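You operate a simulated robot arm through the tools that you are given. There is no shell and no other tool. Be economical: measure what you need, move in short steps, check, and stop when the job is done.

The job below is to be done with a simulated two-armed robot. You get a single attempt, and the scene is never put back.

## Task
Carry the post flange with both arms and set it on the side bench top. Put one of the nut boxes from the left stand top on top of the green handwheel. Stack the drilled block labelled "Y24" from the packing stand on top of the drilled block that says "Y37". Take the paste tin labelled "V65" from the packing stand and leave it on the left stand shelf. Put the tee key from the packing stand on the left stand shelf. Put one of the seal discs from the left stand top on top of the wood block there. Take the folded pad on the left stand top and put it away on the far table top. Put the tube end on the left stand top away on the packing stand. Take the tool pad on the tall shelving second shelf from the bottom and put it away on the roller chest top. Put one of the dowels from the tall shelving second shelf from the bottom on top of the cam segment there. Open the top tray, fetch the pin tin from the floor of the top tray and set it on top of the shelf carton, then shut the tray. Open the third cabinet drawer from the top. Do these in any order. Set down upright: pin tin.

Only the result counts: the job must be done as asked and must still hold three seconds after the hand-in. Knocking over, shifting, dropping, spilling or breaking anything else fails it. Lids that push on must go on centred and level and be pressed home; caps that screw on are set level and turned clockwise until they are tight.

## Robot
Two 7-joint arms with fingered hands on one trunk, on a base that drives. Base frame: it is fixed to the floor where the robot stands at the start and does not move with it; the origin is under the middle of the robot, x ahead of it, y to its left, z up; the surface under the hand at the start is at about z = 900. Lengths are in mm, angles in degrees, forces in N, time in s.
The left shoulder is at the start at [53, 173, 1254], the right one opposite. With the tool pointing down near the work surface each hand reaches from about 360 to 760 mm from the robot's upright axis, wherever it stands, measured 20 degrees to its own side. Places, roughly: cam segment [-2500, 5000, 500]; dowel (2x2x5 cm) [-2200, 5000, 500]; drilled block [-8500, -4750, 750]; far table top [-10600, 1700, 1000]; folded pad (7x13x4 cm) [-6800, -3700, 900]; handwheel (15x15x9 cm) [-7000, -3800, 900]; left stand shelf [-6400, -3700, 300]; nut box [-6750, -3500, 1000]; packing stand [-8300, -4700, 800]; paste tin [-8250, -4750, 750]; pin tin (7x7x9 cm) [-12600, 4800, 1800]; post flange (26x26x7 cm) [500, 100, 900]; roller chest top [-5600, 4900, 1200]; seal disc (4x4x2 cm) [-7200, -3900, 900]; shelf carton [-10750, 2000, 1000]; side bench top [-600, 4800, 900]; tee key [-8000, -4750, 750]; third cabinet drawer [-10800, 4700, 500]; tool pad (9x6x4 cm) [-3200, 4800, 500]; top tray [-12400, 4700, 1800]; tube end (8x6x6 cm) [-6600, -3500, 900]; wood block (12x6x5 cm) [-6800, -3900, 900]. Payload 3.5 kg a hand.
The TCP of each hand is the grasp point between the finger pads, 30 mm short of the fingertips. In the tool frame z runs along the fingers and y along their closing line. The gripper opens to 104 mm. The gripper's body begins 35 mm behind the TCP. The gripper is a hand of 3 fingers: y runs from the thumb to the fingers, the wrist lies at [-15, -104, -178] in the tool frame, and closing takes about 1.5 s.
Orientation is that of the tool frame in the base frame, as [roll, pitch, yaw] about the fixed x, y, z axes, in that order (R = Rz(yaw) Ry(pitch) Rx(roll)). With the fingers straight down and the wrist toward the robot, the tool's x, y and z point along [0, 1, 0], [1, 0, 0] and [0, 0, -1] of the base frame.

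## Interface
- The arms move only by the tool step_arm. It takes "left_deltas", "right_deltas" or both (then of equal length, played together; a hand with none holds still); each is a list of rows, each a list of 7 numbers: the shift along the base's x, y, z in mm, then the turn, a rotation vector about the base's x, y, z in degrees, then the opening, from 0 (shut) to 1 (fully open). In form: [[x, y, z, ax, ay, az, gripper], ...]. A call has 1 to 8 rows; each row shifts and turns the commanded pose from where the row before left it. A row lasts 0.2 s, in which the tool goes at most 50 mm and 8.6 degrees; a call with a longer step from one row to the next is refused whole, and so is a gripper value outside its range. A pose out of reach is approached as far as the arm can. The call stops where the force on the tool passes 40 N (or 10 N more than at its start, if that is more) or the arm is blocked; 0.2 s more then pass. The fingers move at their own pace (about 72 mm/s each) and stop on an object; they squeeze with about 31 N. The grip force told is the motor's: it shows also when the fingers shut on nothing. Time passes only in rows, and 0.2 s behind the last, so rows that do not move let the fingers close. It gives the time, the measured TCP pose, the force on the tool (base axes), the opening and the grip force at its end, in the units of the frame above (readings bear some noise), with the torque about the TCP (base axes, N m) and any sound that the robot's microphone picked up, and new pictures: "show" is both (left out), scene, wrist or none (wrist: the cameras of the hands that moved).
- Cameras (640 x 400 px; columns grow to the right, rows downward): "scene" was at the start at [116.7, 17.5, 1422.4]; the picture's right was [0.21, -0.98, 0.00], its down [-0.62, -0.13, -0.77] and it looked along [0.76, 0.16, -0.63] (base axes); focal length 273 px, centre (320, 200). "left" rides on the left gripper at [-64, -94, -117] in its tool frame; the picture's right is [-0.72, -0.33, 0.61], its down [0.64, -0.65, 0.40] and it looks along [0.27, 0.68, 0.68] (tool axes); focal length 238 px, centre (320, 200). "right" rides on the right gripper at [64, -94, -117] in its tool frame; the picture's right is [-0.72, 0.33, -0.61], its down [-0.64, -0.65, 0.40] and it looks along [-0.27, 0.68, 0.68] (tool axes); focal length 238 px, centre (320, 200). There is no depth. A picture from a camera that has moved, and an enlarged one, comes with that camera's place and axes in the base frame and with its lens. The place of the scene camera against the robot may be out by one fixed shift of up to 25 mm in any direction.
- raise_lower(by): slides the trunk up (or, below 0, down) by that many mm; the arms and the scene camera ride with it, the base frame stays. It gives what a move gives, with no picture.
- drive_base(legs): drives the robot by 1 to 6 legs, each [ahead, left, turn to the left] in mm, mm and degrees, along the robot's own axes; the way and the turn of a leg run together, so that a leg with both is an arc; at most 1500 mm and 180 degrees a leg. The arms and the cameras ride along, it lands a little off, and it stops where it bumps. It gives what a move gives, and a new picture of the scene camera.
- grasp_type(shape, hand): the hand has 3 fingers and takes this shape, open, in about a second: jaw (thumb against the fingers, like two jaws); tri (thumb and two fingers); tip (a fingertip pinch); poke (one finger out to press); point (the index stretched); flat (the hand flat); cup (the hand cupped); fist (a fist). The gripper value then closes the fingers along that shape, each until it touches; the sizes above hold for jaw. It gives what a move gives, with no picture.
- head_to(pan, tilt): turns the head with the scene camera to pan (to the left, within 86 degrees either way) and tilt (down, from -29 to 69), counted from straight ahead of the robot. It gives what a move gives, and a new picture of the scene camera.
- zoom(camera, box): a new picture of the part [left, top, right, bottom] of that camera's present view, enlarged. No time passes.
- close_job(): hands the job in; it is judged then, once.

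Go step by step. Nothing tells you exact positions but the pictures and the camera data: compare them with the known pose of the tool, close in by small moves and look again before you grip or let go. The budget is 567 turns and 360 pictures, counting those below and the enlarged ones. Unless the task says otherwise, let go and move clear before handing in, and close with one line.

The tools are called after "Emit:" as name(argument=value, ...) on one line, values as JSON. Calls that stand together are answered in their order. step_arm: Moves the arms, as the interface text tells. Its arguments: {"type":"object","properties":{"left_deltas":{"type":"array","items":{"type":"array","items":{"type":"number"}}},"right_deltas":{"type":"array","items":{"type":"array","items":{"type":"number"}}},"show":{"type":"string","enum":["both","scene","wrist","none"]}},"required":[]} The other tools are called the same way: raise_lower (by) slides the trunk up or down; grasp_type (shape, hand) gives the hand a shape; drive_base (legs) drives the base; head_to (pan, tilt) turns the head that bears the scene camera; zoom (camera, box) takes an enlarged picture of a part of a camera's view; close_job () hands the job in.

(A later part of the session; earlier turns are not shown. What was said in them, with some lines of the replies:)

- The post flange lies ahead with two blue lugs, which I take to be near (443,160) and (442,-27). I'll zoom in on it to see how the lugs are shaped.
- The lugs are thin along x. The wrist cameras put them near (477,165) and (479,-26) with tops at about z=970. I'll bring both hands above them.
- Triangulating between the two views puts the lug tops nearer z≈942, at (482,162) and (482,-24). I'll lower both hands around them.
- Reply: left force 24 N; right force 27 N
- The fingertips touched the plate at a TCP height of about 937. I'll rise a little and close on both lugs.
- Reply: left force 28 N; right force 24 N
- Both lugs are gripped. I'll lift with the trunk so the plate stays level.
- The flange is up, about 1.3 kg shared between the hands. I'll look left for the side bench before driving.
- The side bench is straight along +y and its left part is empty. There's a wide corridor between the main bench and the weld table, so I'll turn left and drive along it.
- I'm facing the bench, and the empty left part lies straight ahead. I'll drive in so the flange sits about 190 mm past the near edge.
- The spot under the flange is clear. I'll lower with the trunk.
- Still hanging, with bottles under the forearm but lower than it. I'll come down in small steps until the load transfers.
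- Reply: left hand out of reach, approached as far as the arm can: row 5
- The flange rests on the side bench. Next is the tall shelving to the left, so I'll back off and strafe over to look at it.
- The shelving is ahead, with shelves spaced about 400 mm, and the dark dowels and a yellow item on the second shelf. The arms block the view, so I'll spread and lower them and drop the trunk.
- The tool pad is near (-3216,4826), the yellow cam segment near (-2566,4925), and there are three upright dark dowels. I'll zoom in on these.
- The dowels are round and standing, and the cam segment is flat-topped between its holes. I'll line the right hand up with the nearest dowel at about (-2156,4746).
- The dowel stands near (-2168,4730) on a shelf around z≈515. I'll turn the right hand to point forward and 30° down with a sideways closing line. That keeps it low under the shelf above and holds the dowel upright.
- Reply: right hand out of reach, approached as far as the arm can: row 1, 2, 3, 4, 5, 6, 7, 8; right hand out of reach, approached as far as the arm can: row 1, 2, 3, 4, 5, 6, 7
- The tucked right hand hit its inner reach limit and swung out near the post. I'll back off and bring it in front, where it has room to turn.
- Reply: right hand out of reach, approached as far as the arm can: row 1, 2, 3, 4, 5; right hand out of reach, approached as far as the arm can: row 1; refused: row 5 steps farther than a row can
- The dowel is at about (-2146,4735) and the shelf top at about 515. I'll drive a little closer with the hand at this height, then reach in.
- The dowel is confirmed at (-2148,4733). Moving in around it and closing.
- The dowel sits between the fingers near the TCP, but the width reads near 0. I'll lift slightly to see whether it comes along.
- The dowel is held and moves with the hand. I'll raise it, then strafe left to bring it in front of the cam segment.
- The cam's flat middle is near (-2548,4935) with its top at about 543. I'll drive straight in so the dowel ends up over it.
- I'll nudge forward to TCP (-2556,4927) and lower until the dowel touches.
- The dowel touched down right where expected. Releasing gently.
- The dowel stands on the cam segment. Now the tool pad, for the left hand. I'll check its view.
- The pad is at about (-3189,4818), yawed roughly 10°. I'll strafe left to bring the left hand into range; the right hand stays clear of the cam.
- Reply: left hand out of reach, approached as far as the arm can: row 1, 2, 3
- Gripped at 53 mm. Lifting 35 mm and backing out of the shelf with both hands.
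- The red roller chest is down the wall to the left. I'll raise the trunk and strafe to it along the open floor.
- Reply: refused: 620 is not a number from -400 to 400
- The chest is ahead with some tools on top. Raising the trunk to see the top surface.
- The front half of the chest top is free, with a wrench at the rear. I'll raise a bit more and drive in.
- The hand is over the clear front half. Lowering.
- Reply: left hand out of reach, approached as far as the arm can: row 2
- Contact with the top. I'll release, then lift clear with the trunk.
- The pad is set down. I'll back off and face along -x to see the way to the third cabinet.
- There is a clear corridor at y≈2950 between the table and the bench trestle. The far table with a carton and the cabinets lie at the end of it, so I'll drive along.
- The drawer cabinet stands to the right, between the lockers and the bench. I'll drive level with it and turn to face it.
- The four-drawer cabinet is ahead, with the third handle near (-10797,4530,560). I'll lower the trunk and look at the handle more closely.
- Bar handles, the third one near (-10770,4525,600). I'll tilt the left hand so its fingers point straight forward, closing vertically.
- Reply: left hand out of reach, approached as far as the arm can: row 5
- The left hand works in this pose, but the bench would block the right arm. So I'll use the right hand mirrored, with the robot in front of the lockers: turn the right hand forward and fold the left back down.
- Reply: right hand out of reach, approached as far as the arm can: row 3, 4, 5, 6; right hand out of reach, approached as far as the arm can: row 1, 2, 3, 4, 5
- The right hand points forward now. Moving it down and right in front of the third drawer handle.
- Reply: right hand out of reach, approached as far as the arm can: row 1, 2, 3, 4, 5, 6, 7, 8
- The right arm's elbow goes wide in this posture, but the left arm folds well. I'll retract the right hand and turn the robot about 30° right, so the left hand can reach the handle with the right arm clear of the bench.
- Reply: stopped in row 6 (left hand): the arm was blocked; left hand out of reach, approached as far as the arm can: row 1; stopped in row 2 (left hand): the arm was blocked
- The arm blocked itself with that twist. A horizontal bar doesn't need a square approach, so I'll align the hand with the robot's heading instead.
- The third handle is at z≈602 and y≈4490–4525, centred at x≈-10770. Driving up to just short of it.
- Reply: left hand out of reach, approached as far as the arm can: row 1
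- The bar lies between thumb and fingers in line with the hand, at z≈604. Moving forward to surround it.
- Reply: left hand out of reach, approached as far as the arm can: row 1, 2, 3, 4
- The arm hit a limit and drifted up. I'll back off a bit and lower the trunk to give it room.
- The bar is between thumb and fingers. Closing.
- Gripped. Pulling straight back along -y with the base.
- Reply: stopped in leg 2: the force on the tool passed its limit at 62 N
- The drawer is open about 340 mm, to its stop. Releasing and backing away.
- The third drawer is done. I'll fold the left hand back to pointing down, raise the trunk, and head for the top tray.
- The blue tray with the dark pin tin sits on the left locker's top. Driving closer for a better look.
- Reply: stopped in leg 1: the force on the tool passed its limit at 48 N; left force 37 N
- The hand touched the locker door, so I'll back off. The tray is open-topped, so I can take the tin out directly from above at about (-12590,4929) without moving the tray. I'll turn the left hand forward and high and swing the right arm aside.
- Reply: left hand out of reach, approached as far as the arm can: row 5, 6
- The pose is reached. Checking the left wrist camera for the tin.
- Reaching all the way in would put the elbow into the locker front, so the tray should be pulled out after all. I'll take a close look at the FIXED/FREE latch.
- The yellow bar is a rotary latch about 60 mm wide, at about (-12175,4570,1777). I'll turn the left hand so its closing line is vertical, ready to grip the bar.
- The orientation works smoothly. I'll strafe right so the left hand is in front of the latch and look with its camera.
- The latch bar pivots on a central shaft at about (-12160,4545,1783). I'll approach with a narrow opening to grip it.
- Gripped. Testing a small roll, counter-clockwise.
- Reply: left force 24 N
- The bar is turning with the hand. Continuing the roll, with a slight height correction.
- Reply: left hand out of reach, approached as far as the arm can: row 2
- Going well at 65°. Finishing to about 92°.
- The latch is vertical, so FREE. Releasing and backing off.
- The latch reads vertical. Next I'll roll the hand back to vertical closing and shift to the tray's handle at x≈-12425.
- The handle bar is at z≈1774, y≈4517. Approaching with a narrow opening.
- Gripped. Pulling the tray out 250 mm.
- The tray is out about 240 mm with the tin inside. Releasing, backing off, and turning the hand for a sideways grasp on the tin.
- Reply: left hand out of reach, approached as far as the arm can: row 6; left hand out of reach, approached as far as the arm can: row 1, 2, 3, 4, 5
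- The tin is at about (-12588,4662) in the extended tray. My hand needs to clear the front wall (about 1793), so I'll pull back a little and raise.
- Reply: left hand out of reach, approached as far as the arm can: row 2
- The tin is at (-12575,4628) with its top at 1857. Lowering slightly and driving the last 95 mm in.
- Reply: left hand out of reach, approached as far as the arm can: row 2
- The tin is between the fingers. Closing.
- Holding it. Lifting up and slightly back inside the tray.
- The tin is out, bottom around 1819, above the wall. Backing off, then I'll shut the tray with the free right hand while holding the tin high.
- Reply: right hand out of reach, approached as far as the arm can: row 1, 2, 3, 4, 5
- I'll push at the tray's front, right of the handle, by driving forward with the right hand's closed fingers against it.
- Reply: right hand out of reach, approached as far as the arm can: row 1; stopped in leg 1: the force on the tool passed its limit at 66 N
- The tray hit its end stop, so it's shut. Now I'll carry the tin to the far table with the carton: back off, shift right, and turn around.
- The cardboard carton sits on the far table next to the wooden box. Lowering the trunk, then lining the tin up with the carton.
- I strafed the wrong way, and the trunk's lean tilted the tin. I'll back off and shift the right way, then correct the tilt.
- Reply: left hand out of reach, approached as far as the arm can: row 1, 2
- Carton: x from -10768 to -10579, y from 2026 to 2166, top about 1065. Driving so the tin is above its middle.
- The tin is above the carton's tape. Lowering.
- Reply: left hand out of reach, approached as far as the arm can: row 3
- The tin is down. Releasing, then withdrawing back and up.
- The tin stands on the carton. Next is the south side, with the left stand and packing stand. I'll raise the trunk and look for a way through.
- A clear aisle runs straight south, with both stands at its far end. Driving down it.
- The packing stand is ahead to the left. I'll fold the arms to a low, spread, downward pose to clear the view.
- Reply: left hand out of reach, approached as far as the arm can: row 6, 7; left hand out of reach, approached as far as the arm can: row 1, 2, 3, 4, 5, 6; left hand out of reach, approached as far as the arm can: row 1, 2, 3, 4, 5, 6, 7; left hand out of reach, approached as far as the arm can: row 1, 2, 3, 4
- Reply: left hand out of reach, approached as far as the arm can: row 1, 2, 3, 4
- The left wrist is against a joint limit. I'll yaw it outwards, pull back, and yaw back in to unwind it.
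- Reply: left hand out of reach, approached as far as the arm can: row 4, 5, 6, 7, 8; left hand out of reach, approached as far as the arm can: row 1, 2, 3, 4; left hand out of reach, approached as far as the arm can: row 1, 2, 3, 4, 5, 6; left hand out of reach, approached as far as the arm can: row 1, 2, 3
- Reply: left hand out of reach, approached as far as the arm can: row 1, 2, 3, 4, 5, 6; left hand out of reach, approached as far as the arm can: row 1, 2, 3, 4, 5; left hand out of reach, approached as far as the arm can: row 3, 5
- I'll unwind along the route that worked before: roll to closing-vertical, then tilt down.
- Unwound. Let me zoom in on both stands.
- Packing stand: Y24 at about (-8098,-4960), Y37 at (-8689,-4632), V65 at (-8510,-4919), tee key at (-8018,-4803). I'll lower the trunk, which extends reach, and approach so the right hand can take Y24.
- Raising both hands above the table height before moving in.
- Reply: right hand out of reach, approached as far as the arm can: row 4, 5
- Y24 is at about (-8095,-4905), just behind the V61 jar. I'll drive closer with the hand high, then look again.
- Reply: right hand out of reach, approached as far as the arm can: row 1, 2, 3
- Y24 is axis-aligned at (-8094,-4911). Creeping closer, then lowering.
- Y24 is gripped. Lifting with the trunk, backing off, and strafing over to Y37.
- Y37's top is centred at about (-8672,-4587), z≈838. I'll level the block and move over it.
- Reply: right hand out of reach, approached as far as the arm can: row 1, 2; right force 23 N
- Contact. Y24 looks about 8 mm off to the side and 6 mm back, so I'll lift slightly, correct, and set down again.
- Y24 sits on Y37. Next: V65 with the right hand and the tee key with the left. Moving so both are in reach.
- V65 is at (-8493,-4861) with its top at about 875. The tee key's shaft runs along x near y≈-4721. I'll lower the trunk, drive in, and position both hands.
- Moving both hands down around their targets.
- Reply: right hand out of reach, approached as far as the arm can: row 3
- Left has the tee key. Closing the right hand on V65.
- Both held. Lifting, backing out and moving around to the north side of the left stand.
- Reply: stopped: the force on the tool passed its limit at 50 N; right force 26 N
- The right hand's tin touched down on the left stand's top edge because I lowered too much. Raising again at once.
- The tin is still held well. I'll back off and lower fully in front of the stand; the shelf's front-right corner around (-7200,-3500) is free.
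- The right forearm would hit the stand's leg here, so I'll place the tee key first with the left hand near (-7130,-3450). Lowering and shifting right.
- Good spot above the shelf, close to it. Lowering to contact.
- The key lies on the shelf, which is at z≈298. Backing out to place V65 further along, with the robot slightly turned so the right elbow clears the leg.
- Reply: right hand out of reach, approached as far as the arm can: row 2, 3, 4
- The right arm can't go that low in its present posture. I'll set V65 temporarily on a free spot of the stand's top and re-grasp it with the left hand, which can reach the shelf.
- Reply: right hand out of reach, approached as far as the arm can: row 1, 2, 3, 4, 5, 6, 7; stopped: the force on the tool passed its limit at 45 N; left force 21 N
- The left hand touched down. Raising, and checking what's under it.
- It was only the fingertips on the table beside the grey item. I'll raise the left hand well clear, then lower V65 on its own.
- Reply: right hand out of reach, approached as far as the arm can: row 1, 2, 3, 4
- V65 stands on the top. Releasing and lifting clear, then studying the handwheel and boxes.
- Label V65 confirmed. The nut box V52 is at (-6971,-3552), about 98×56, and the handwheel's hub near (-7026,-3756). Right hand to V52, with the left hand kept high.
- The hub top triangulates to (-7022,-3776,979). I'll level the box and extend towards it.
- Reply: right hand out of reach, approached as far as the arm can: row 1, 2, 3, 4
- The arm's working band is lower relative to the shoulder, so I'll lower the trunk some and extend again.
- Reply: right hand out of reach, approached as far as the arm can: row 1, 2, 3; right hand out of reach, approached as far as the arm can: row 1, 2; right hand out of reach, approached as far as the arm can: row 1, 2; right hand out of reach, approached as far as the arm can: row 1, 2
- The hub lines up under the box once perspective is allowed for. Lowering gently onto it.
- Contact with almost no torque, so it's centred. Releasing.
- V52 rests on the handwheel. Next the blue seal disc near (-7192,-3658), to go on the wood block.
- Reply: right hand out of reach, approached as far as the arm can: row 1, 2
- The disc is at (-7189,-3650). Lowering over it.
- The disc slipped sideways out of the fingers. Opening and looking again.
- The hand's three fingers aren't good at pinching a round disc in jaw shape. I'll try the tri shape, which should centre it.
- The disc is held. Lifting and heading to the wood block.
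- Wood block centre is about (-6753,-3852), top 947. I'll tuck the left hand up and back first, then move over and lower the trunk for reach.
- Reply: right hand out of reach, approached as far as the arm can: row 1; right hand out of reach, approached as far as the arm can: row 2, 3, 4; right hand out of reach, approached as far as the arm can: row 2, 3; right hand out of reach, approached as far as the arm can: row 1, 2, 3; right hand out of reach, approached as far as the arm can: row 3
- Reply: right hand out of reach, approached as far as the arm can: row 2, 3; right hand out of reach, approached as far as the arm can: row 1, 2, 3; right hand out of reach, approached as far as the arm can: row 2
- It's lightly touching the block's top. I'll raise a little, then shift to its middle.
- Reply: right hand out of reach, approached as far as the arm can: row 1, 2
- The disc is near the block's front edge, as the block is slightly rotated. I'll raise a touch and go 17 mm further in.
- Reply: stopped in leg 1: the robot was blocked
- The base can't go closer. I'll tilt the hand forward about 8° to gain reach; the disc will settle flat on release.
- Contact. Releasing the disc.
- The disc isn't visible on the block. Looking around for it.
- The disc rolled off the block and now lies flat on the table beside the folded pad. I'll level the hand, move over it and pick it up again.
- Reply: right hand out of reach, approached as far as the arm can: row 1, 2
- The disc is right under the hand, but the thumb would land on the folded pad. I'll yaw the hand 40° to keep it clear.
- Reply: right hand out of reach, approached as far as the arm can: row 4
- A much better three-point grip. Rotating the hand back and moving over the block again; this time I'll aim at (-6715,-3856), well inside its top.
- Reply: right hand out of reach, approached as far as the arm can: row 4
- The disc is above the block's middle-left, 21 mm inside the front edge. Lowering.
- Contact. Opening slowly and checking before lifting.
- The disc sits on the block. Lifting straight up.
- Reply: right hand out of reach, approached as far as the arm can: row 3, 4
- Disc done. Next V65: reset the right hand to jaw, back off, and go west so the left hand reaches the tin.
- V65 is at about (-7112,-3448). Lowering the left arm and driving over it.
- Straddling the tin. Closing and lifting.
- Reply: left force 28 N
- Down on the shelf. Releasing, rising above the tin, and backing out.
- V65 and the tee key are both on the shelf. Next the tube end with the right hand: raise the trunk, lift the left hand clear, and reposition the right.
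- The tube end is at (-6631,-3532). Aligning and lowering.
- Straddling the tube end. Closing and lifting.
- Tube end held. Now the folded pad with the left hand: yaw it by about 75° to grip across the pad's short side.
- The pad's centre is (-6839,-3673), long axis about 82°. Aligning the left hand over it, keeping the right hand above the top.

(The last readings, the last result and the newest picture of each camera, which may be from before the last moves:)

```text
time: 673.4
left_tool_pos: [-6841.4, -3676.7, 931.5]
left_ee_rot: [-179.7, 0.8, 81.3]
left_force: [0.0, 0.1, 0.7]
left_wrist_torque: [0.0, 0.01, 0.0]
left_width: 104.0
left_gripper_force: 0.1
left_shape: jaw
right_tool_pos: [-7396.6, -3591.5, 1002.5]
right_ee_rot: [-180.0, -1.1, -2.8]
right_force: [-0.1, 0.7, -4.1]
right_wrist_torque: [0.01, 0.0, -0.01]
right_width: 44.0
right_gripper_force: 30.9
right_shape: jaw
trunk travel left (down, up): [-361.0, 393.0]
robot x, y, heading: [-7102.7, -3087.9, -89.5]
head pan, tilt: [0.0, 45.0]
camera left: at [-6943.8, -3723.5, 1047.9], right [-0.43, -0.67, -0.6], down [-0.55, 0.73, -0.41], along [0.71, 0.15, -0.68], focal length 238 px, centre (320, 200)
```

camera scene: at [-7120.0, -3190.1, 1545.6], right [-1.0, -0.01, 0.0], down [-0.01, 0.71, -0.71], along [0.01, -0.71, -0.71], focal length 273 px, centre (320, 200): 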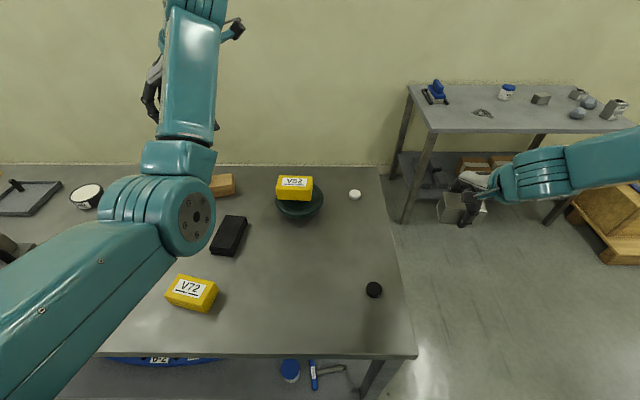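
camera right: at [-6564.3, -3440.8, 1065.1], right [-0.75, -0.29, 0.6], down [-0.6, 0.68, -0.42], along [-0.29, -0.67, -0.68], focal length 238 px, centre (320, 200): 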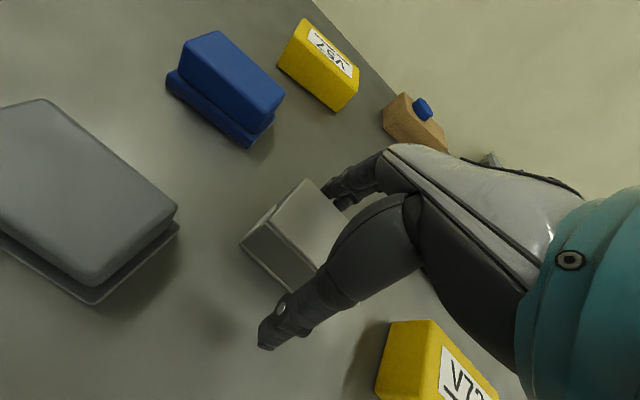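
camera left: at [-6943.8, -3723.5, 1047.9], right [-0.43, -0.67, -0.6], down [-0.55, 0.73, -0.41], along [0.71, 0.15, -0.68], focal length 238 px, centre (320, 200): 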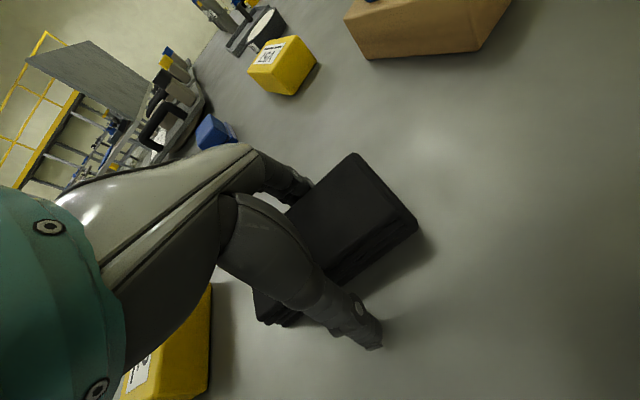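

Straddling the pad. Closing and lifting.

Emit:
step_arm(left_deltas=[[0, 0, -3, 0, 0, 0, 0.7], [0, 0, 0, 0, 0, 0, 0.5], [0, 0, 0, 0, 0, 0, 0], [0, 0, 0, 0, 0, 0, 0], [0, 0, 0, 0, 0, 0, 0], [0, 0, 0, 0, 0, 0, 0], [0, 0, 25, 0, 0, 0, 0], [0, 0, 35, 0, 0, 0, 0]], show="wrist")

```text
time: 675.2
left_tool_pos: [-6841.7, -3675.8, 986.8]
left_ee_rot: [-179.6, 0.5, 81.2]
left_force: [-0.6, 0.6, -0.9]
left_wrist_torque: [-0.02, 0.03, 0.0]
left_width: 59.9
left_gripper_force: 31.0
left_shape: jaw
right_tool_pos: [-7396.7, -3592.3, 1001.5]
right_ee_rot: [-179.9, -1.0, -2.7]
right_force: [0.5, 0.5, -4.4]
right_wrist_torque: [-0.01, 0.02, 0.03]
right_width: 44.2
right_gripper_force: 30.9
right_shape: jaw
trunk travel left (down, up): [-361.0, 393.0]
robot x, y, heading: [-7099.2, -3082.5, -89.4]
head pan, tilt: [0.0, 45.0]
camera left: at [-6944.5, -3723.5, 1104.0], right [-0.43, -0.67, -0.61], down [-0.55, 0.73, -0.41], along [0.71, 0.16, -0.68], focal length 238 px, centre (320, 200)
```

left: 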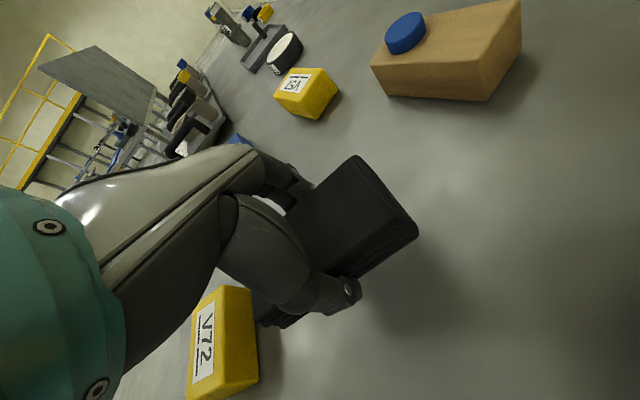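

Pad held. Lifting higher and going to the packing stand to set down the tube end at about (-8250,-4600).

Emit:
raise_lower(by=100)

Emit:
drive_base(legs=[[-500, 0, 0], [0, -850, 0], [900, 0, 0]])

```text
time: 676.5
left_tool_pos: [-6842.6, -3676.5, 1087.5]
left_ee_rot: [-179.8, 0.7, 81.4]
left_force: [0.1, -0.1, -1.0]
left_wrist_torque: [-0.01, -0.03, 0.01]
left_width: 59.6
left_gripper_force: 31.0
left_shape: jaw
right_tool_pos: [-7396.7, -3592.4, 1101.3]
right_ee_rot: [-179.8, -1.1, -2.7]
right_force: [-0.1, 0.3, -4.0]
right_wrist_torque: [0.01, -0.01, 0.02]
right_width: 44.3
right_gripper_force: 31.3
right_shape: jaw
trunk travel left (down, up): [-461.0, 293.0]
robot x, y, heading: [-7102.5, -3085.5, -89.6]
head pan, tilt: [0.0, 45.0]
```

```text
time: 687.9
left_tool_pos: [-7646.1, -4077.3, 1087.6]
left_ee_rot: [-179.8, 0.6, 83.2]
left_force: [0.0, 0.9, -0.2]
left_wrist_torque: [-0.02, 0.02, 0.0]
left_width: 59.7
left_gripper_force: 30.9
left_shape: jaw
right_tool_pos: [-8202.4, -4011.6, 1101.8]
right_ee_rot: [-179.9, -1.0, -0.8]
right_force: [-0.3, 0.0, -3.9]
right_wrist_torque: [0.02, 0.02, -0.04]
right_width: 43.9
right_gripper_force: 30.6
right_shape: jaw
trunk travel left (down, up): [-461.0, 293.0]
robot x, y, heading: [-7922.1, -3496.2, -87.5]
head pan, tilt: [0.0, 45.0]
camera scene: at [-7938.7, -3603.2, 1525.5], right [-1.0, -0.04, 0.0], down [-0.03, 0.71, -0.71], along [0.03, -0.71, -0.71], focal length 273 px, centre (320, 200)
```

scene: 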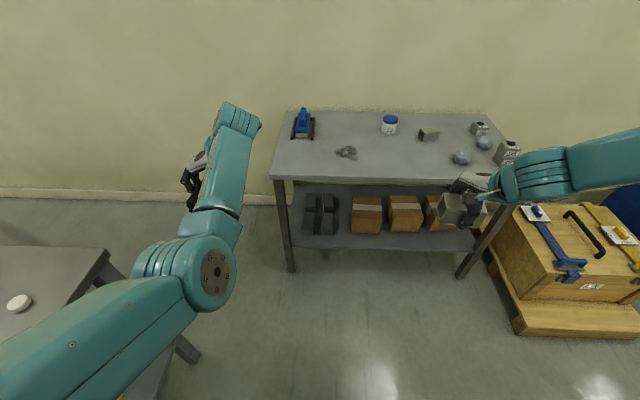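

Emit:
step_arm(left_deltas=[[0, 0, 40, 0, 0, 0, 0], [0, 0, 40, 0, 0, 0, 0], [0, 0, 40, 0, 0, 0, 0], [0, 0, 30, 0, 0, 0, 0]], show="none")

Emit:
drive_base(legs=[[570, 0, -2.3]])

Emit:
raise_lower(by=-200)

Emit:
zoom(camera="right", box=[0, 0, 640, 400])

```text
time: 688.9
left_tool_pos: [-7645.7, -4079.4, 1236.3]
left_ee_rot: [-179.8, 0.6, 83.0]
left_force: [-0.6, 0.5, -0.9]
left_wrist_torque: [-0.01, -0.03, 0.01]
left_width: 59.8
left_gripper_force: 31.3
left_shape: jaw
right_tool_pos: [-8204.5, -4011.3, 1101.9]
right_ee_rot: [-179.9, -1.1, -1.0]
right_force: [0.1, 0.0, -3.2]
right_wrist_torque: [0.0, -0.03, -0.04]
right_width: 44.0
right_gripper_force: 30.8
right_shape: jaw
trunk travel left (down, up): [-461.0, 293.0]
robot x, y, heading: [-7924.4, -3498.2, -87.6]
head pan, tilt: [0.0, 45.0]
```

```text
time: 692.1
left_tool_pos: [-7652.9, -4659.4, 1237.2]
left_ee_rot: [-179.8, 0.7, 80.9]
left_force: [-0.8, -0.6, -0.9]
left_wrist_torque: [0.05, 0.02, 0.04]
left_width: 59.9
left_gripper_force: 31.0
left_shape: jaw
right_tool_pos: [-8210.4, -4572.1, 1103.3]
right_ee_rot: [-179.9, -1.1, -3.0]
right_force: [-0.1, 0.4, -5.1]
right_wrist_torque: [0.03, -0.02, 0.03]
right_width: 44.0
right_gripper_force: 30.8
right_shape: jaw
trunk travel left (down, up): [-461.0, 293.0]
robot x, y, heading: [-7909.5, -4062.1, -89.8]
head pan, tilt: [0.0, 45.0]
camera scene: at [-7930.0, -4172.9, 1525.5], right [-1.0, 0.0, 0.0], down [0.0, 0.71, -0.71], along [0.0, -0.71, -0.71], focal length 273 px, centre (320, 200)
```

scene: 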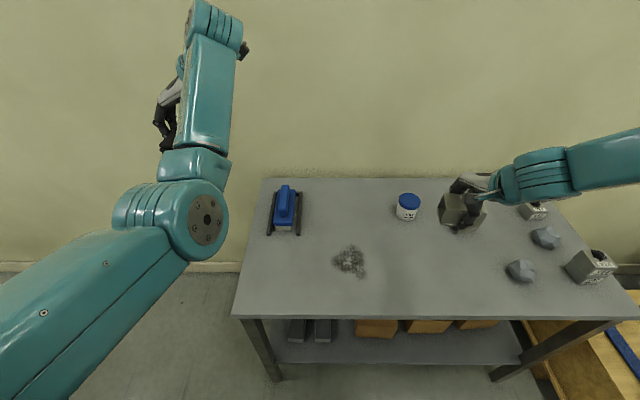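

```text
time: 694.3
left_tool_pos: [-7653.7, -4658.2, 1036.9]
left_ee_rot: [-179.9, 0.7, 81.0]
left_force: [-1.6, 0.6, -0.6]
left_wrist_torque: [-0.02, -0.01, -0.02]
left_width: 59.6
left_gripper_force: 31.3
left_shape: jaw
right_tool_pos: [-8208.5, -4569.6, 902.8]
right_ee_rot: [179.9, -1.1, -2.8]
right_force: [-0.9, 0.4, -4.1]
right_wrist_torque: [0.01, -0.01, 0.04]
right_width: 43.9
right_gripper_force: 31.0
right_shape: jaw
trunk travel left (down, up): [-261.0, 493.0]
robot x, y, heading: [-7908.8, -4065.0, -90.1]
head pan, tilt: [0.0, 45.0]
```

```text
1.00 times, centred on (320, 200) of right (not enlarged: the box is as wide or as high as the picture)
camera zoom: at [-8142.6, -4479.3, 1020.8], right [-0.75, -0.29, 0.6], down [-0.6, 0.68, -0.42], along [-0.29, -0.67, -0.68], focal length 238 px, centre (320, 200)
```

zoom: 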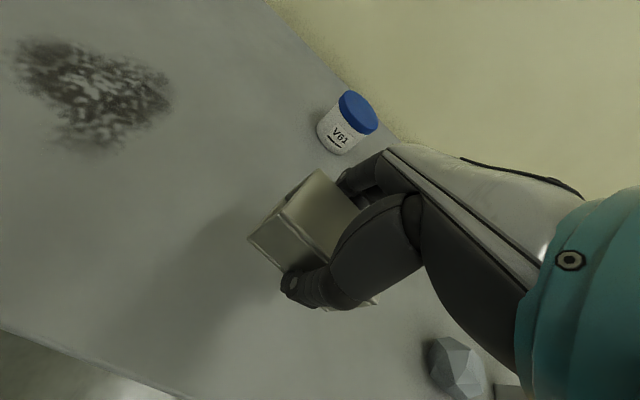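

Emit:
raise_lower(by=-58)

Emit:
raise_lower(by=-7)

Emit:
raise_lower(by=-4)

```text
time: 695.3
left_tool_pos: [-7653.7, -4658.3, 979.9]
left_ee_rot: [-179.9, 0.7, 81.0]
left_force: [0.6, 0.1, -0.3]
left_wrist_torque: [0.03, 0.02, 0.01]
left_width: 59.5
left_gripper_force: 31.3
left_shape: jaw
right_tool_pos: [-8209.8, -4570.1, 844.4]
right_ee_rot: [180.0, -1.2, -3.0]
right_force: [-0.5, 0.6, -3.0]
right_wrist_torque: [-0.04, -0.01, 0.0]
right_width: 44.2
right_gripper_force: 30.9
right_shape: jaw
trunk travel left (down, up): [-203.0, 551.0]
robot x, y, heading: [-7910.7, -4068.5, -89.6]
head pan, tilt: [0.0, 45.0]
```

```text
time: 695.8
left_tool_pos: [-7654.3, -4659.9, 973.1]
left_ee_rot: [-179.7, 0.7, 81.0]
left_force: [-0.4, 0.1, 0.0]
left_wrist_torque: [-0.01, 0.02, 0.0]
left_width: 59.7
left_gripper_force: 31.1
left_shape: jaw
right_tool_pos: [-8207.9, -4570.4, 836.8]
right_ee_rot: [-179.8, -1.1, -2.9]
right_force: [0.3, -0.4, -3.9]
right_wrist_torque: [0.0, 0.01, -0.01]
right_width: 44.1
right_gripper_force: 31.1
right_shape: jaw
trunk travel left (down, up): [-196.0, 558.0]
robot x, y, heading: [-7910.9, -4065.4, -89.8]
head pan, tilt: [0.0, 45.0]
```

```text
time: 696.4
left_tool_pos: [-7654.5, -4658.6, 967.6]
left_ee_rot: [-179.8, 0.7, 80.9]
left_force: [0.2, 1.1, -1.0]
left_wrist_torque: [-0.01, 0.03, 0.02]
left_width: 59.8
left_gripper_force: 30.9
left_shape: jaw
right_tool_pos: [-8209.0, -4571.0, 833.9]
right_ee_rot: [-179.9, -1.1, -2.9]
right_force: [-0.6, 0.0, -4.8]
right_wrist_torque: [-0.03, -0.02, 0.0]
right_width: 43.9
right_gripper_force: 31.5
right_shape: jaw
trunk travel left (down, up): [-192.0, 562.0]
robot x, y, heading: [-7915.1, -4063.3, -89.7]
head pan, tilt: [0.0, 45.0]
```

Emit:
raise_lower(by=-3)

Emit:
raise_lower(by=-2)

```text
time: 696.9
left_tool_pos: [-7653.9, -4659.4, 965.7]
left_ee_rot: [-179.8, 0.6, 81.0]
left_force: [0.4, -0.1, -0.2]
left_wrist_torque: [-0.01, -0.02, -0.01]
left_width: 59.8
left_gripper_force: 31.0
left_shape: jaw
right_tool_pos: [-8209.2, -4571.6, 831.3]
right_ee_rot: [179.9, -1.1, -2.8]
right_force: [-1.2, 0.4, 5.9]
right_wrist_torque: [0.02, 0.03, -0.05]
right_width: 44.3
right_gripper_force: 31.2
right_shape: jaw
trunk travel left (down, up): [-189.0, 565.0]
robot x, y, heading: [-7909.6, -4066.1, -89.7]
head pan, tilt: [0.0, 45.0]
```

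```text
time: 697.4
left_tool_pos: [-7654.5, -4657.8, 964.7]
left_ee_rot: [-179.9, 0.9, 81.0]
left_force: [0.8, -0.1, -0.4]
left_wrist_torque: [-0.03, -0.01, 0.01]
left_width: 59.9
left_gripper_force: 31.0
left_shape: jaw
right_tool_pos: [-8209.5, -4571.4, 831.2]
right_ee_rot: [179.7, -1.0, -2.9]
right_force: [-2.7, 0.0, 19.1]
right_wrist_torque: [0.13, 0.03, -0.08]
right_width: 44.7
right_gripper_force: 31.2
right_shape: jaw
trunk travel left (down, up): [-187.0, 567.0]
robot x, y, heading: [-7913.1, -4062.6, -89.6]
head pan, tilt: [0.0, 45.0]
```

Touchdown. Releasing and rising; then north to the far table with the pad.

Emit:
step_arm(right_deltas=[[0, 0, 2, 0, 0, 0, 0.7], [0, 0, 0, 0, 0, 0, 1], [0, 0, 0, 0, 0, 0, 1], [0, 0, 0, 0, 0, 0, 1], [0, 0, 0, 0, 0, 0, 1]], show="none")

Emit:
raise_lower(by=250)

Emit:
drive_base(legs=[[-1400, 0, 0]])

```text
time: 698.6
left_tool_pos: [-7653.1, -4658.1, 962.9]
left_ee_rot: [-179.7, 0.8, 81.0]
left_force: [-0.2, -0.6, -0.7]
left_wrist_torque: [-0.02, -0.01, 0.01]
left_width: 59.7
left_gripper_force: 30.9
left_shape: jaw
right_tool_pos: [-8208.6, -4569.9, 830.4]
right_ee_rot: [-179.9, -1.2, -3.0]
right_force: [-0.3, 1.7, 4.8]
right_wrist_torque: [-0.2, 0.07, -0.01]
right_width: 102.3
right_gripper_force: 0.2
right_shape: jaw
trunk travel left (down, up): [-187.0, 567.0]
robot x, y, heading: [-7912.2, -4065.7, -90.1]
head pan, tilt: [0.0, 45.0]
```

```text
time: 701.2
left_tool_pos: [-7654.3, -4659.2, 1212.7]
left_ee_rot: [-179.9, 0.7, 81.0]
left_force: [0.6, 0.3, -0.6]
left_wrist_torque: [0.04, 0.02, -0.01]
left_width: 59.7
left_gripper_force: 31.1
left_shape: jaw
right_tool_pos: [-8209.6, -4570.0, 1080.5]
right_ee_rot: [-179.9, -1.1, -2.9]
right_force: [0.1, -0.3, 0.5]
right_wrist_torque: [0.0, 0.01, 0.0]
right_width: 103.7
right_gripper_force: 0.1
right_shape: jaw
trunk travel left (down, up): [-437.0, 317.0]
robot x, y, heading: [-7909.3, -4064.7, -90.1]
head pan, tilt: [0.0, 45.0]
```

```text
time: 708.0
left_tool_pos: [-7658.9, -3288.3, 1212.9]
left_ee_rot: [-179.9, 0.7, 80.9]
left_force: [0.3, 0.1, -1.5]
left_wrist_torque: [-0.02, 0.0, 0.0]
left_width: 59.5
left_gripper_force: 30.9
left_shape: jaw
right_tool_pos: [-8214.0, -3200.6, 1080.2]
right_ee_rot: [-179.9, -1.1, -3.1]
right_force: [0.9, 0.5, 0.2]
right_wrist_torque: [0.0, 0.02, 0.02]
right_width: 103.3
right_gripper_force: 0.2
right_shape: jaw
trunk travel left (down, up): [-437.0, 317.0]
robot x, y, heading: [-7912.9, -2696.7, -89.7]
head pan, tilt: [0.0, 45.0]
camera scene: at [-7934.8, -2806.7, 1501.4], right [-1.0, 0.0, 0.0], down [0.0, 0.71, -0.71], along [0.0, -0.71, -0.71], focal length 273 px, centre (320, 200)
```

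scene: 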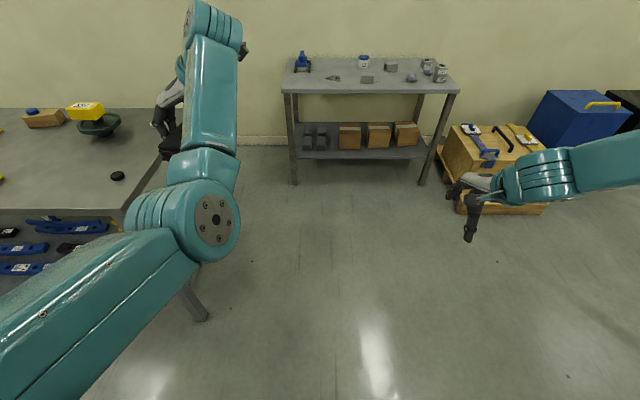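

The tube end is placed and the Y24/Y37 stack is intact. Backing up the aisle to the far table with the folded pad.

Emit:
drive_base(legs=[[0, -1000, -0.3], [-1450, 0, 0], [-1450, 0, 0], [-1450, 0, 0], [-1430, 0, 0]])

Emit:
drive_base(legs=[[0, -1000, 0], [0, -670, 0]])

```text
time: 740.5
left_tool_pos: [-8809.7, 2534.4, 1213.6]
left_ee_rot: [-179.8, 0.7, 82.7]
left_force: [-0.1, -0.1, -1.1]
left_wrist_torque: [-0.01, -0.01, 0.0]
left_width: 59.7
left_gripper_force: 31.1
left_shape: jaw
right_tool_pos: [-9368.9, 2606.7, 1081.1]
right_ee_rot: [180.0, -1.1, -1.2]
right_force: [-0.1, 0.3, -0.2]
right_wrist_torque: [0.03, -0.03, 0.01]
right_width: 103.4
right_gripper_force: 0.1
right_shape: jaw
trunk travel left (down, up): [-437.0, 317.0]
robot x, y, heading: [-9085.1, 3123.2, -87.8]
head pan, tilt: [0.0, 45.0]
camera scene: at [-9100.7, 3008.7, 1501.4], right [-1.0, -0.03, 0.0], down [-0.02, 0.71, -0.71], along [0.02, -0.71, -0.71], focal length 273 px, centre (320, 200)
```

scene: 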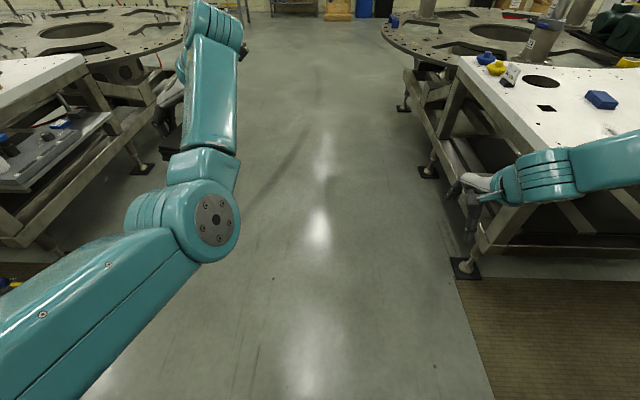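

```text
time: 748.9
left_tool_pos: [-10467.7, 2482.9, 1212.7]
left_ee_rot: [-179.8, 0.6, 81.8]
left_force: [-0.3, 1.3, -0.7]
left_wrist_torque: [-0.01, -0.03, -0.02]
left_width: 59.7
left_gripper_force: 31.3
left_shape: jaw
right_tool_pos: [-11024.5, 2563.0, 1080.5]
right_ee_rot: [-179.9, -1.1, -2.1]
right_force: [-0.9, 0.5, 0.4]
right_wrist_torque: [0.0, 0.02, 0.03]
right_width: 103.8
right_gripper_force: 0.1
right_shape: jaw
trunk travel left (down, up): [-437.0, 317.0]
robot x, y, heading: [-10731.6, 3072.6, -88.7]
head pan, tilt: [0.0, 45.0]
camera scene: at [-10750.7, 2961.8, 1501.4], right [-1.0, -0.02, 0.0], down [-0.01, 0.71, -0.71], along [0.01, -0.71, -0.71], focal length 273 px, centre (320, 200)
```

scene: 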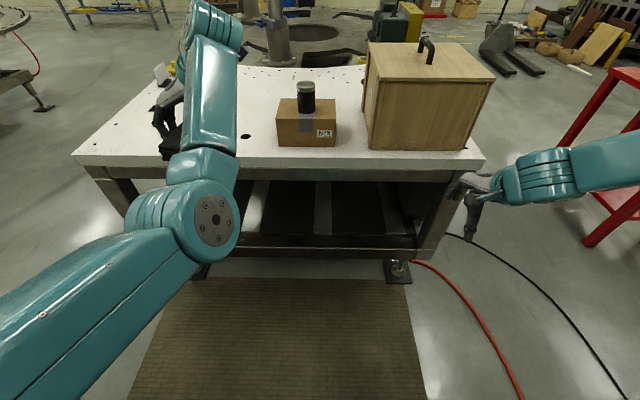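

The tin still stands on the carton. I'll move the right hand up and aside so it clears the wooden box, then bring the pad over the free east part of the table.

Emit:
step_arm(right_deltas=[[-25, 15, 35, 0, 0, 0, 1], [-25, 15, 35, 0, 0, 0, 1], [-25, 15, 35, 0, 0, 0, 1], [-25, 15, 35, 0, 0, 0, 1], [-25, 15, 35, 0, 0, 0, 1], [-25, 15, 35, 0, 0, 0, 1]], show="none")

Emit:
drive_base(legs=[[0, 130, -1], [395, 0, 0]])

Emit:
zoom(camera="left", box=[0, 0, 640, 400])

```text
time: 750.3
left_tool_pos: [-10467.3, 2483.7, 1213.5]
left_ee_rot: [-179.8, 0.7, 81.9]
left_force: [-0.6, 0.2, -0.6]
left_wrist_torque: [-0.04, 0.0, -0.02]
left_width: 59.8
left_gripper_force: 31.3
left_shape: jaw
right_tool_pos: [-11174.0, 2654.0, 1287.8]
right_ee_rot: [-179.9, -1.2, -2.1]
right_force: [0.1, 0.0, 0.3]
right_wrist_torque: [-0.03, 0.0, 0.0]
right_width: 103.4
right_gripper_force: 0.1
right_shape: jaw
trunk travel left (down, up): [-437.0, 317.0]
robot x, y, heading: [-10734.3, 3072.5, -89.0]
head pan, tilt: [0.0, 45.0]
```

```text
time: 753.6
left_tool_pos: [-10354.3, 2086.9, 1212.8]
left_ee_rot: [-179.8, 0.7, 80.3]
left_force: [-0.7, 0.1, -0.6]
left_wrist_torque: [0.0, 0.01, 0.03]
left_width: 59.4
left_gripper_force: 31.3
left_shape: jaw
right_tool_pos: [-11054.1, 2273.6, 1288.1]
right_ee_rot: [-179.9, -1.1, -3.6]
right_force: [0.1, -1.5, -0.9]
right_wrist_torque: [0.0, 0.0, 0.05]
right_width: 103.6
right_gripper_force: 0.1
right_shape: jaw
trunk travel left (down, up): [-437.0, 317.0]
robot x, y, heading: [-10604.9, 2685.8, -90.2]
head pan, tilt: [0.0, 45.0]
camera scene: at [-10624.1, 2571.7, 1501.4], right [-1.0, 0.01, 0.0], down [0.01, 0.71, -0.71], along [-0.01, -0.71, -0.71], focal length 273 px, centre (320, 200)
```

scene: 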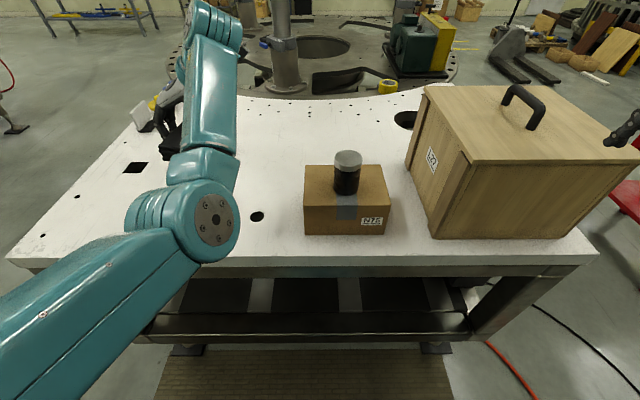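

```text
1.00 times, centred on (320, 200) of left (not enlarged: the box is as wide or as high as the picture)
camera zoom: at [-10456.7, 2040.6, 1329.5], right [-0.45, -0.66, -0.6], down [-0.54, 0.74, -0.41], along [0.72, 0.14, -0.68], focal length 238 px, centre (320, 200)
```

zoom: 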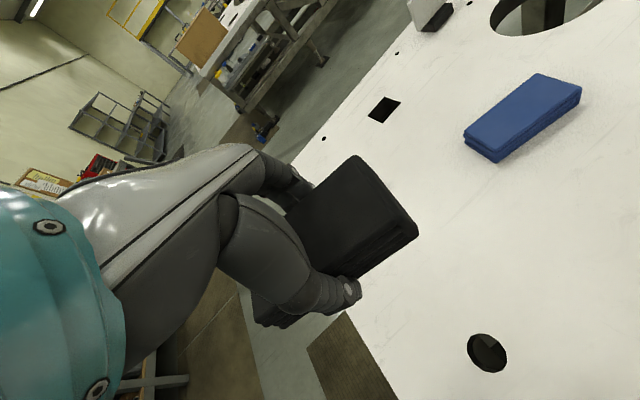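

The spot below the pad is clear and fully on the table. Lowering with the left arm.

Emit:
step_arm(left_deltas=[[0, -3, -45, 0, 0, 0, 0], [0, -3, -45, 0, 0, 0, 0], [0, -3, -45, 0, 0, 0, 0], [0, -3, -40, 0, 0, 0, 0], [0, 0, -15, 0, 0, 0, 0]], show="wrist")

```text
time: 754.8
left_tool_pos: [-10354.6, 2075.1, 1023.1]
left_ee_rot: [-179.8, 0.7, 80.3]
left_force: [-0.3, -0.1, -0.6]
left_wrist_torque: [-0.01, -0.02, -0.01]
left_width: 59.7
left_gripper_force: 30.8
left_shape: jaw
right_tool_pos: [-11054.4, 2274.6, 1288.5]
right_ee_rot: [-180.0, -1.1, -3.6]
right_force: [-0.3, 0.1, 0.1]
right_wrist_torque: [0.04, 0.01, 0.0]
right_width: 103.7
right_gripper_force: 0.0
right_shape: jaw
trunk travel left (down, up): [-437.0, 317.0]
robot x, y, heading: [-10602.1, 2683.8, -90.4]
head pan, tilt: [0.0, 45.0]
camera left: at [-10456.8, 2029.7, 1140.5], right [-0.45, -0.66, -0.6], down [-0.54, 0.74, -0.41], along [0.72, 0.14, -0.68], focal length 238 px, centre (320, 200)
```

left: 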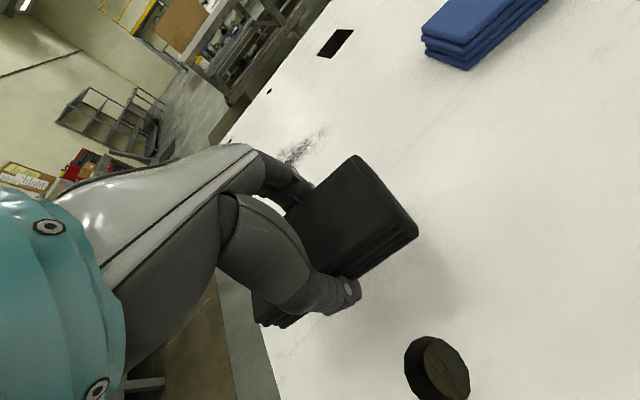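

Emit:
step_arm(left_deltas=[[0, 0, -8, 0, 0, 0, 0], [0, 0, -8, 0, 0, 0, 0], [0, 0, -6, 0, 0, 0, 0], [0, 0, -4, 0, 0, 0, 0], [0, 0, 0, 0, 0, 0, 0]], show="none")

```text
time: 756.0
left_tool_pos: [-10353.5, 2074.0, 997.2]
left_ee_rot: [-179.9, 0.7, 80.4]
left_force: [0.7, -0.3, 0.0]
left_wrist_torque: [0.0, -0.03, 0.0]
left_width: 59.8
left_gripper_force: 30.9
left_shape: jaw
right_tool_pos: [-11054.5, 2273.9, 1288.4]
right_ee_rot: [180.0, -1.1, -3.6]
right_force: [1.0, -0.7, -0.1]
right_wrist_torque: [0.01, 0.03, 0.0]
right_width: 103.5
right_gripper_force: 0.2
right_shape: jaw
trunk travel left (down, up): [-437.0, 317.0]
robot x, y, heading: [-10604.8, 2680.6, -90.4]
head pan, tilt: [0.0, 45.0]
```

Emit:
step_arm(left_deltas=[[0, 0, -4, 0, 0, 0, 0], [0, 0, -4, 0, 0, 0, 0], [0, 0, -4, 0, 0, 0, 0], [0, 0, 0, 0, 0, 0, 0]], show="none")

```text
time: 757.0
left_tool_pos: [-10353.0, 2074.6, 986.0]
left_ee_rot: [-179.8, 0.7, 80.3]
left_force: [-0.1, -0.4, -0.4]
left_wrist_torque: [-0.02, -0.05, 0.0]
left_width: 59.8
left_gripper_force: 31.3
left_shape: jaw
right_tool_pos: [-11053.9, 2274.6, 1288.4]
right_ee_rot: [-180.0, -1.2, -3.6]
right_force: [0.8, 0.1, 0.1]
right_wrist_torque: [0.02, -0.02, 0.01]
right_width: 103.8
right_gripper_force: 0.0
right_shape: jaw
trunk travel left (down, up): [-437.0, 317.0]
robot x, y, heading: [-10607.3, 2680.9, -90.5]
head pan, tilt: [0.0, 45.0]
```

Emit:
step_arm(left_deltas=[[0, 0, -4, 0, 0, 0, 0], [0, 0, -3, 0, 0, 0, 0], [0, 0, -3, 0, 0, 0, 0], [0, 0, -2, 0, 0, 0, 0], [0, 0, 0, 0, 0, 0, 0]], show="none")

```text
time: 758.2
left_tool_pos: [-10354.6, 2074.4, 980.2]
left_ee_rot: [179.9, 1.3, 80.4]
left_force: [0.7, 1.6, 39.6]
left_wrist_torque: [0.19, 0.78, 0.05]
left_width: 60.2
left_gripper_force: 31.0
left_shape: jaw
right_tool_pos: [-11056.2, 2278.4, 1288.6]
right_ee_rot: [179.9, -1.2, -3.6]
right_force: [0.2, -0.4, -0.3]
right_wrist_torque: [0.02, -0.03, 0.05]
right_width: 103.8
right_gripper_force: 0.1
right_shape: jaw
trunk travel left (down, up): [-437.0, 317.0]
robot x, y, heading: [-10604.5, 2682.8, -90.6]
head pan, tilt: [0.0, 45.0]
```

Down on the table. Releasing and lifting.

Emit:
step_arm(left_deltas=[[0, 0, 5, 0, 0, 0, 0.8], [0, 0, 0, 0, 0, 0, 1], [0, 0, 0, 0, 0, 0, 1], [0, 0, 0, 0, 0, 0, 1], [0, 0, 30, 0, 0, 0, 1], [0, 0, 45, 0, 0, 0, 1], [0, 0, 45, 0, 0, 0, 1]], show="wrist")

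Emit:
drive_base(legs=[[-400, 0, 0]])

```text
time: 759.8
left_tool_pos: [-10353.0, 2074.8, 1097.7]
left_ee_rot: [-179.7, 0.6, 80.4]
left_force: [-0.1, 1.1, -0.8]
left_wrist_torque: [0.02, 0.02, -0.01]
left_width: 103.6
left_gripper_force: 0.1
left_shape: jaw
right_tool_pos: [-11055.3, 2275.6, 1288.2]
right_ee_rot: [-180.0, -1.2, -3.6]
right_force: [-0.8, 0.5, -1.1]
right_wrist_torque: [0.0, 0.03, -0.01]
right_width: 103.7
right_gripper_force: 0.1
right_shape: jaw
trunk travel left (down, up): [-437.0, 317.0]
robot x, y, heading: [-10604.0, 2686.0, -90.6]
head pan, tilt: [0.0, 45.0]
camera left: at [-10456.9, 2028.9, 1214.5], right [-0.45, -0.66, -0.6], down [-0.54, 0.74, -0.41], along [0.71, 0.14, -0.68], focal length 238 px, centre (320, 200)
```

left: 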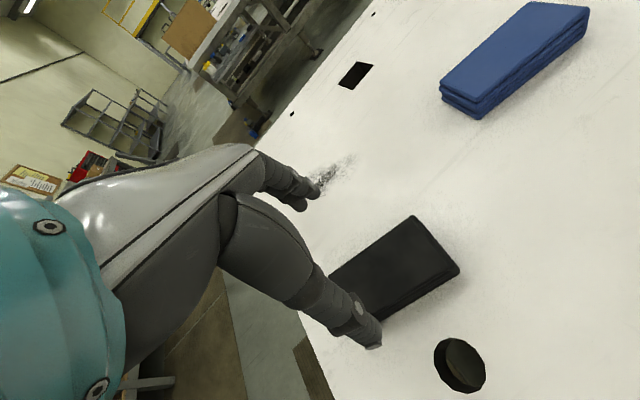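

```text
time: 762.3
left_tool_pos: [-10353.4, 2472.6, 1098.8]
left_ee_rot: [-179.8, 0.7, 79.9]
left_force: [-0.7, -0.2, 0.3]
left_wrist_torque: [-0.02, 0.04, -0.02]
left_width: 104.0
left_gripper_force: 0.1
left_shape: jaw
right_tool_pos: [-11053.3, 2678.2, 1287.9]
right_ee_rot: [-180.0, -1.1, -4.1]
right_force: [0.1, 0.3, 0.6]
right_wrist_torque: [0.02, -0.01, 0.0]
right_width: 103.6
right_gripper_force: 0.0
right_shape: jaw
trunk travel left (down, up): [-437.0, 317.0]
robot x, y, heading: [-10599.7, 3084.1, -91.0]
head pan, tilt: [0.0, 45.0]
camera scene: at [-10620.4, 2971.8, 1501.4], right [-1.0, 0.02, 0.0], down [0.01, 0.71, -0.71], along [-0.01, -0.71, -0.71], focal length 273 px, centre (320, 200)
```

scene: 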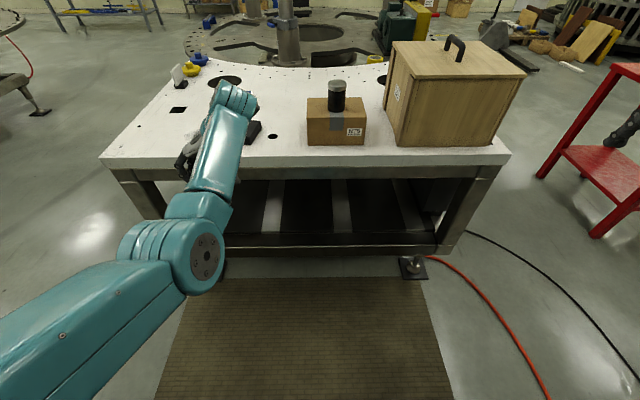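

All twelve parts look done: both hands are empty and clear, and the last views showed each item standing where it was set. Handing in.

Emit:
close_job()

```text
The job is handed in.
```

The job is handed in, with all twelve parts done as far as I could see. I shut the top tray by pushing it to its stop. I had to turn its latch to FREE to open it and left it there. The blue seal disc dropped once from the wood block to the table before I set it again.
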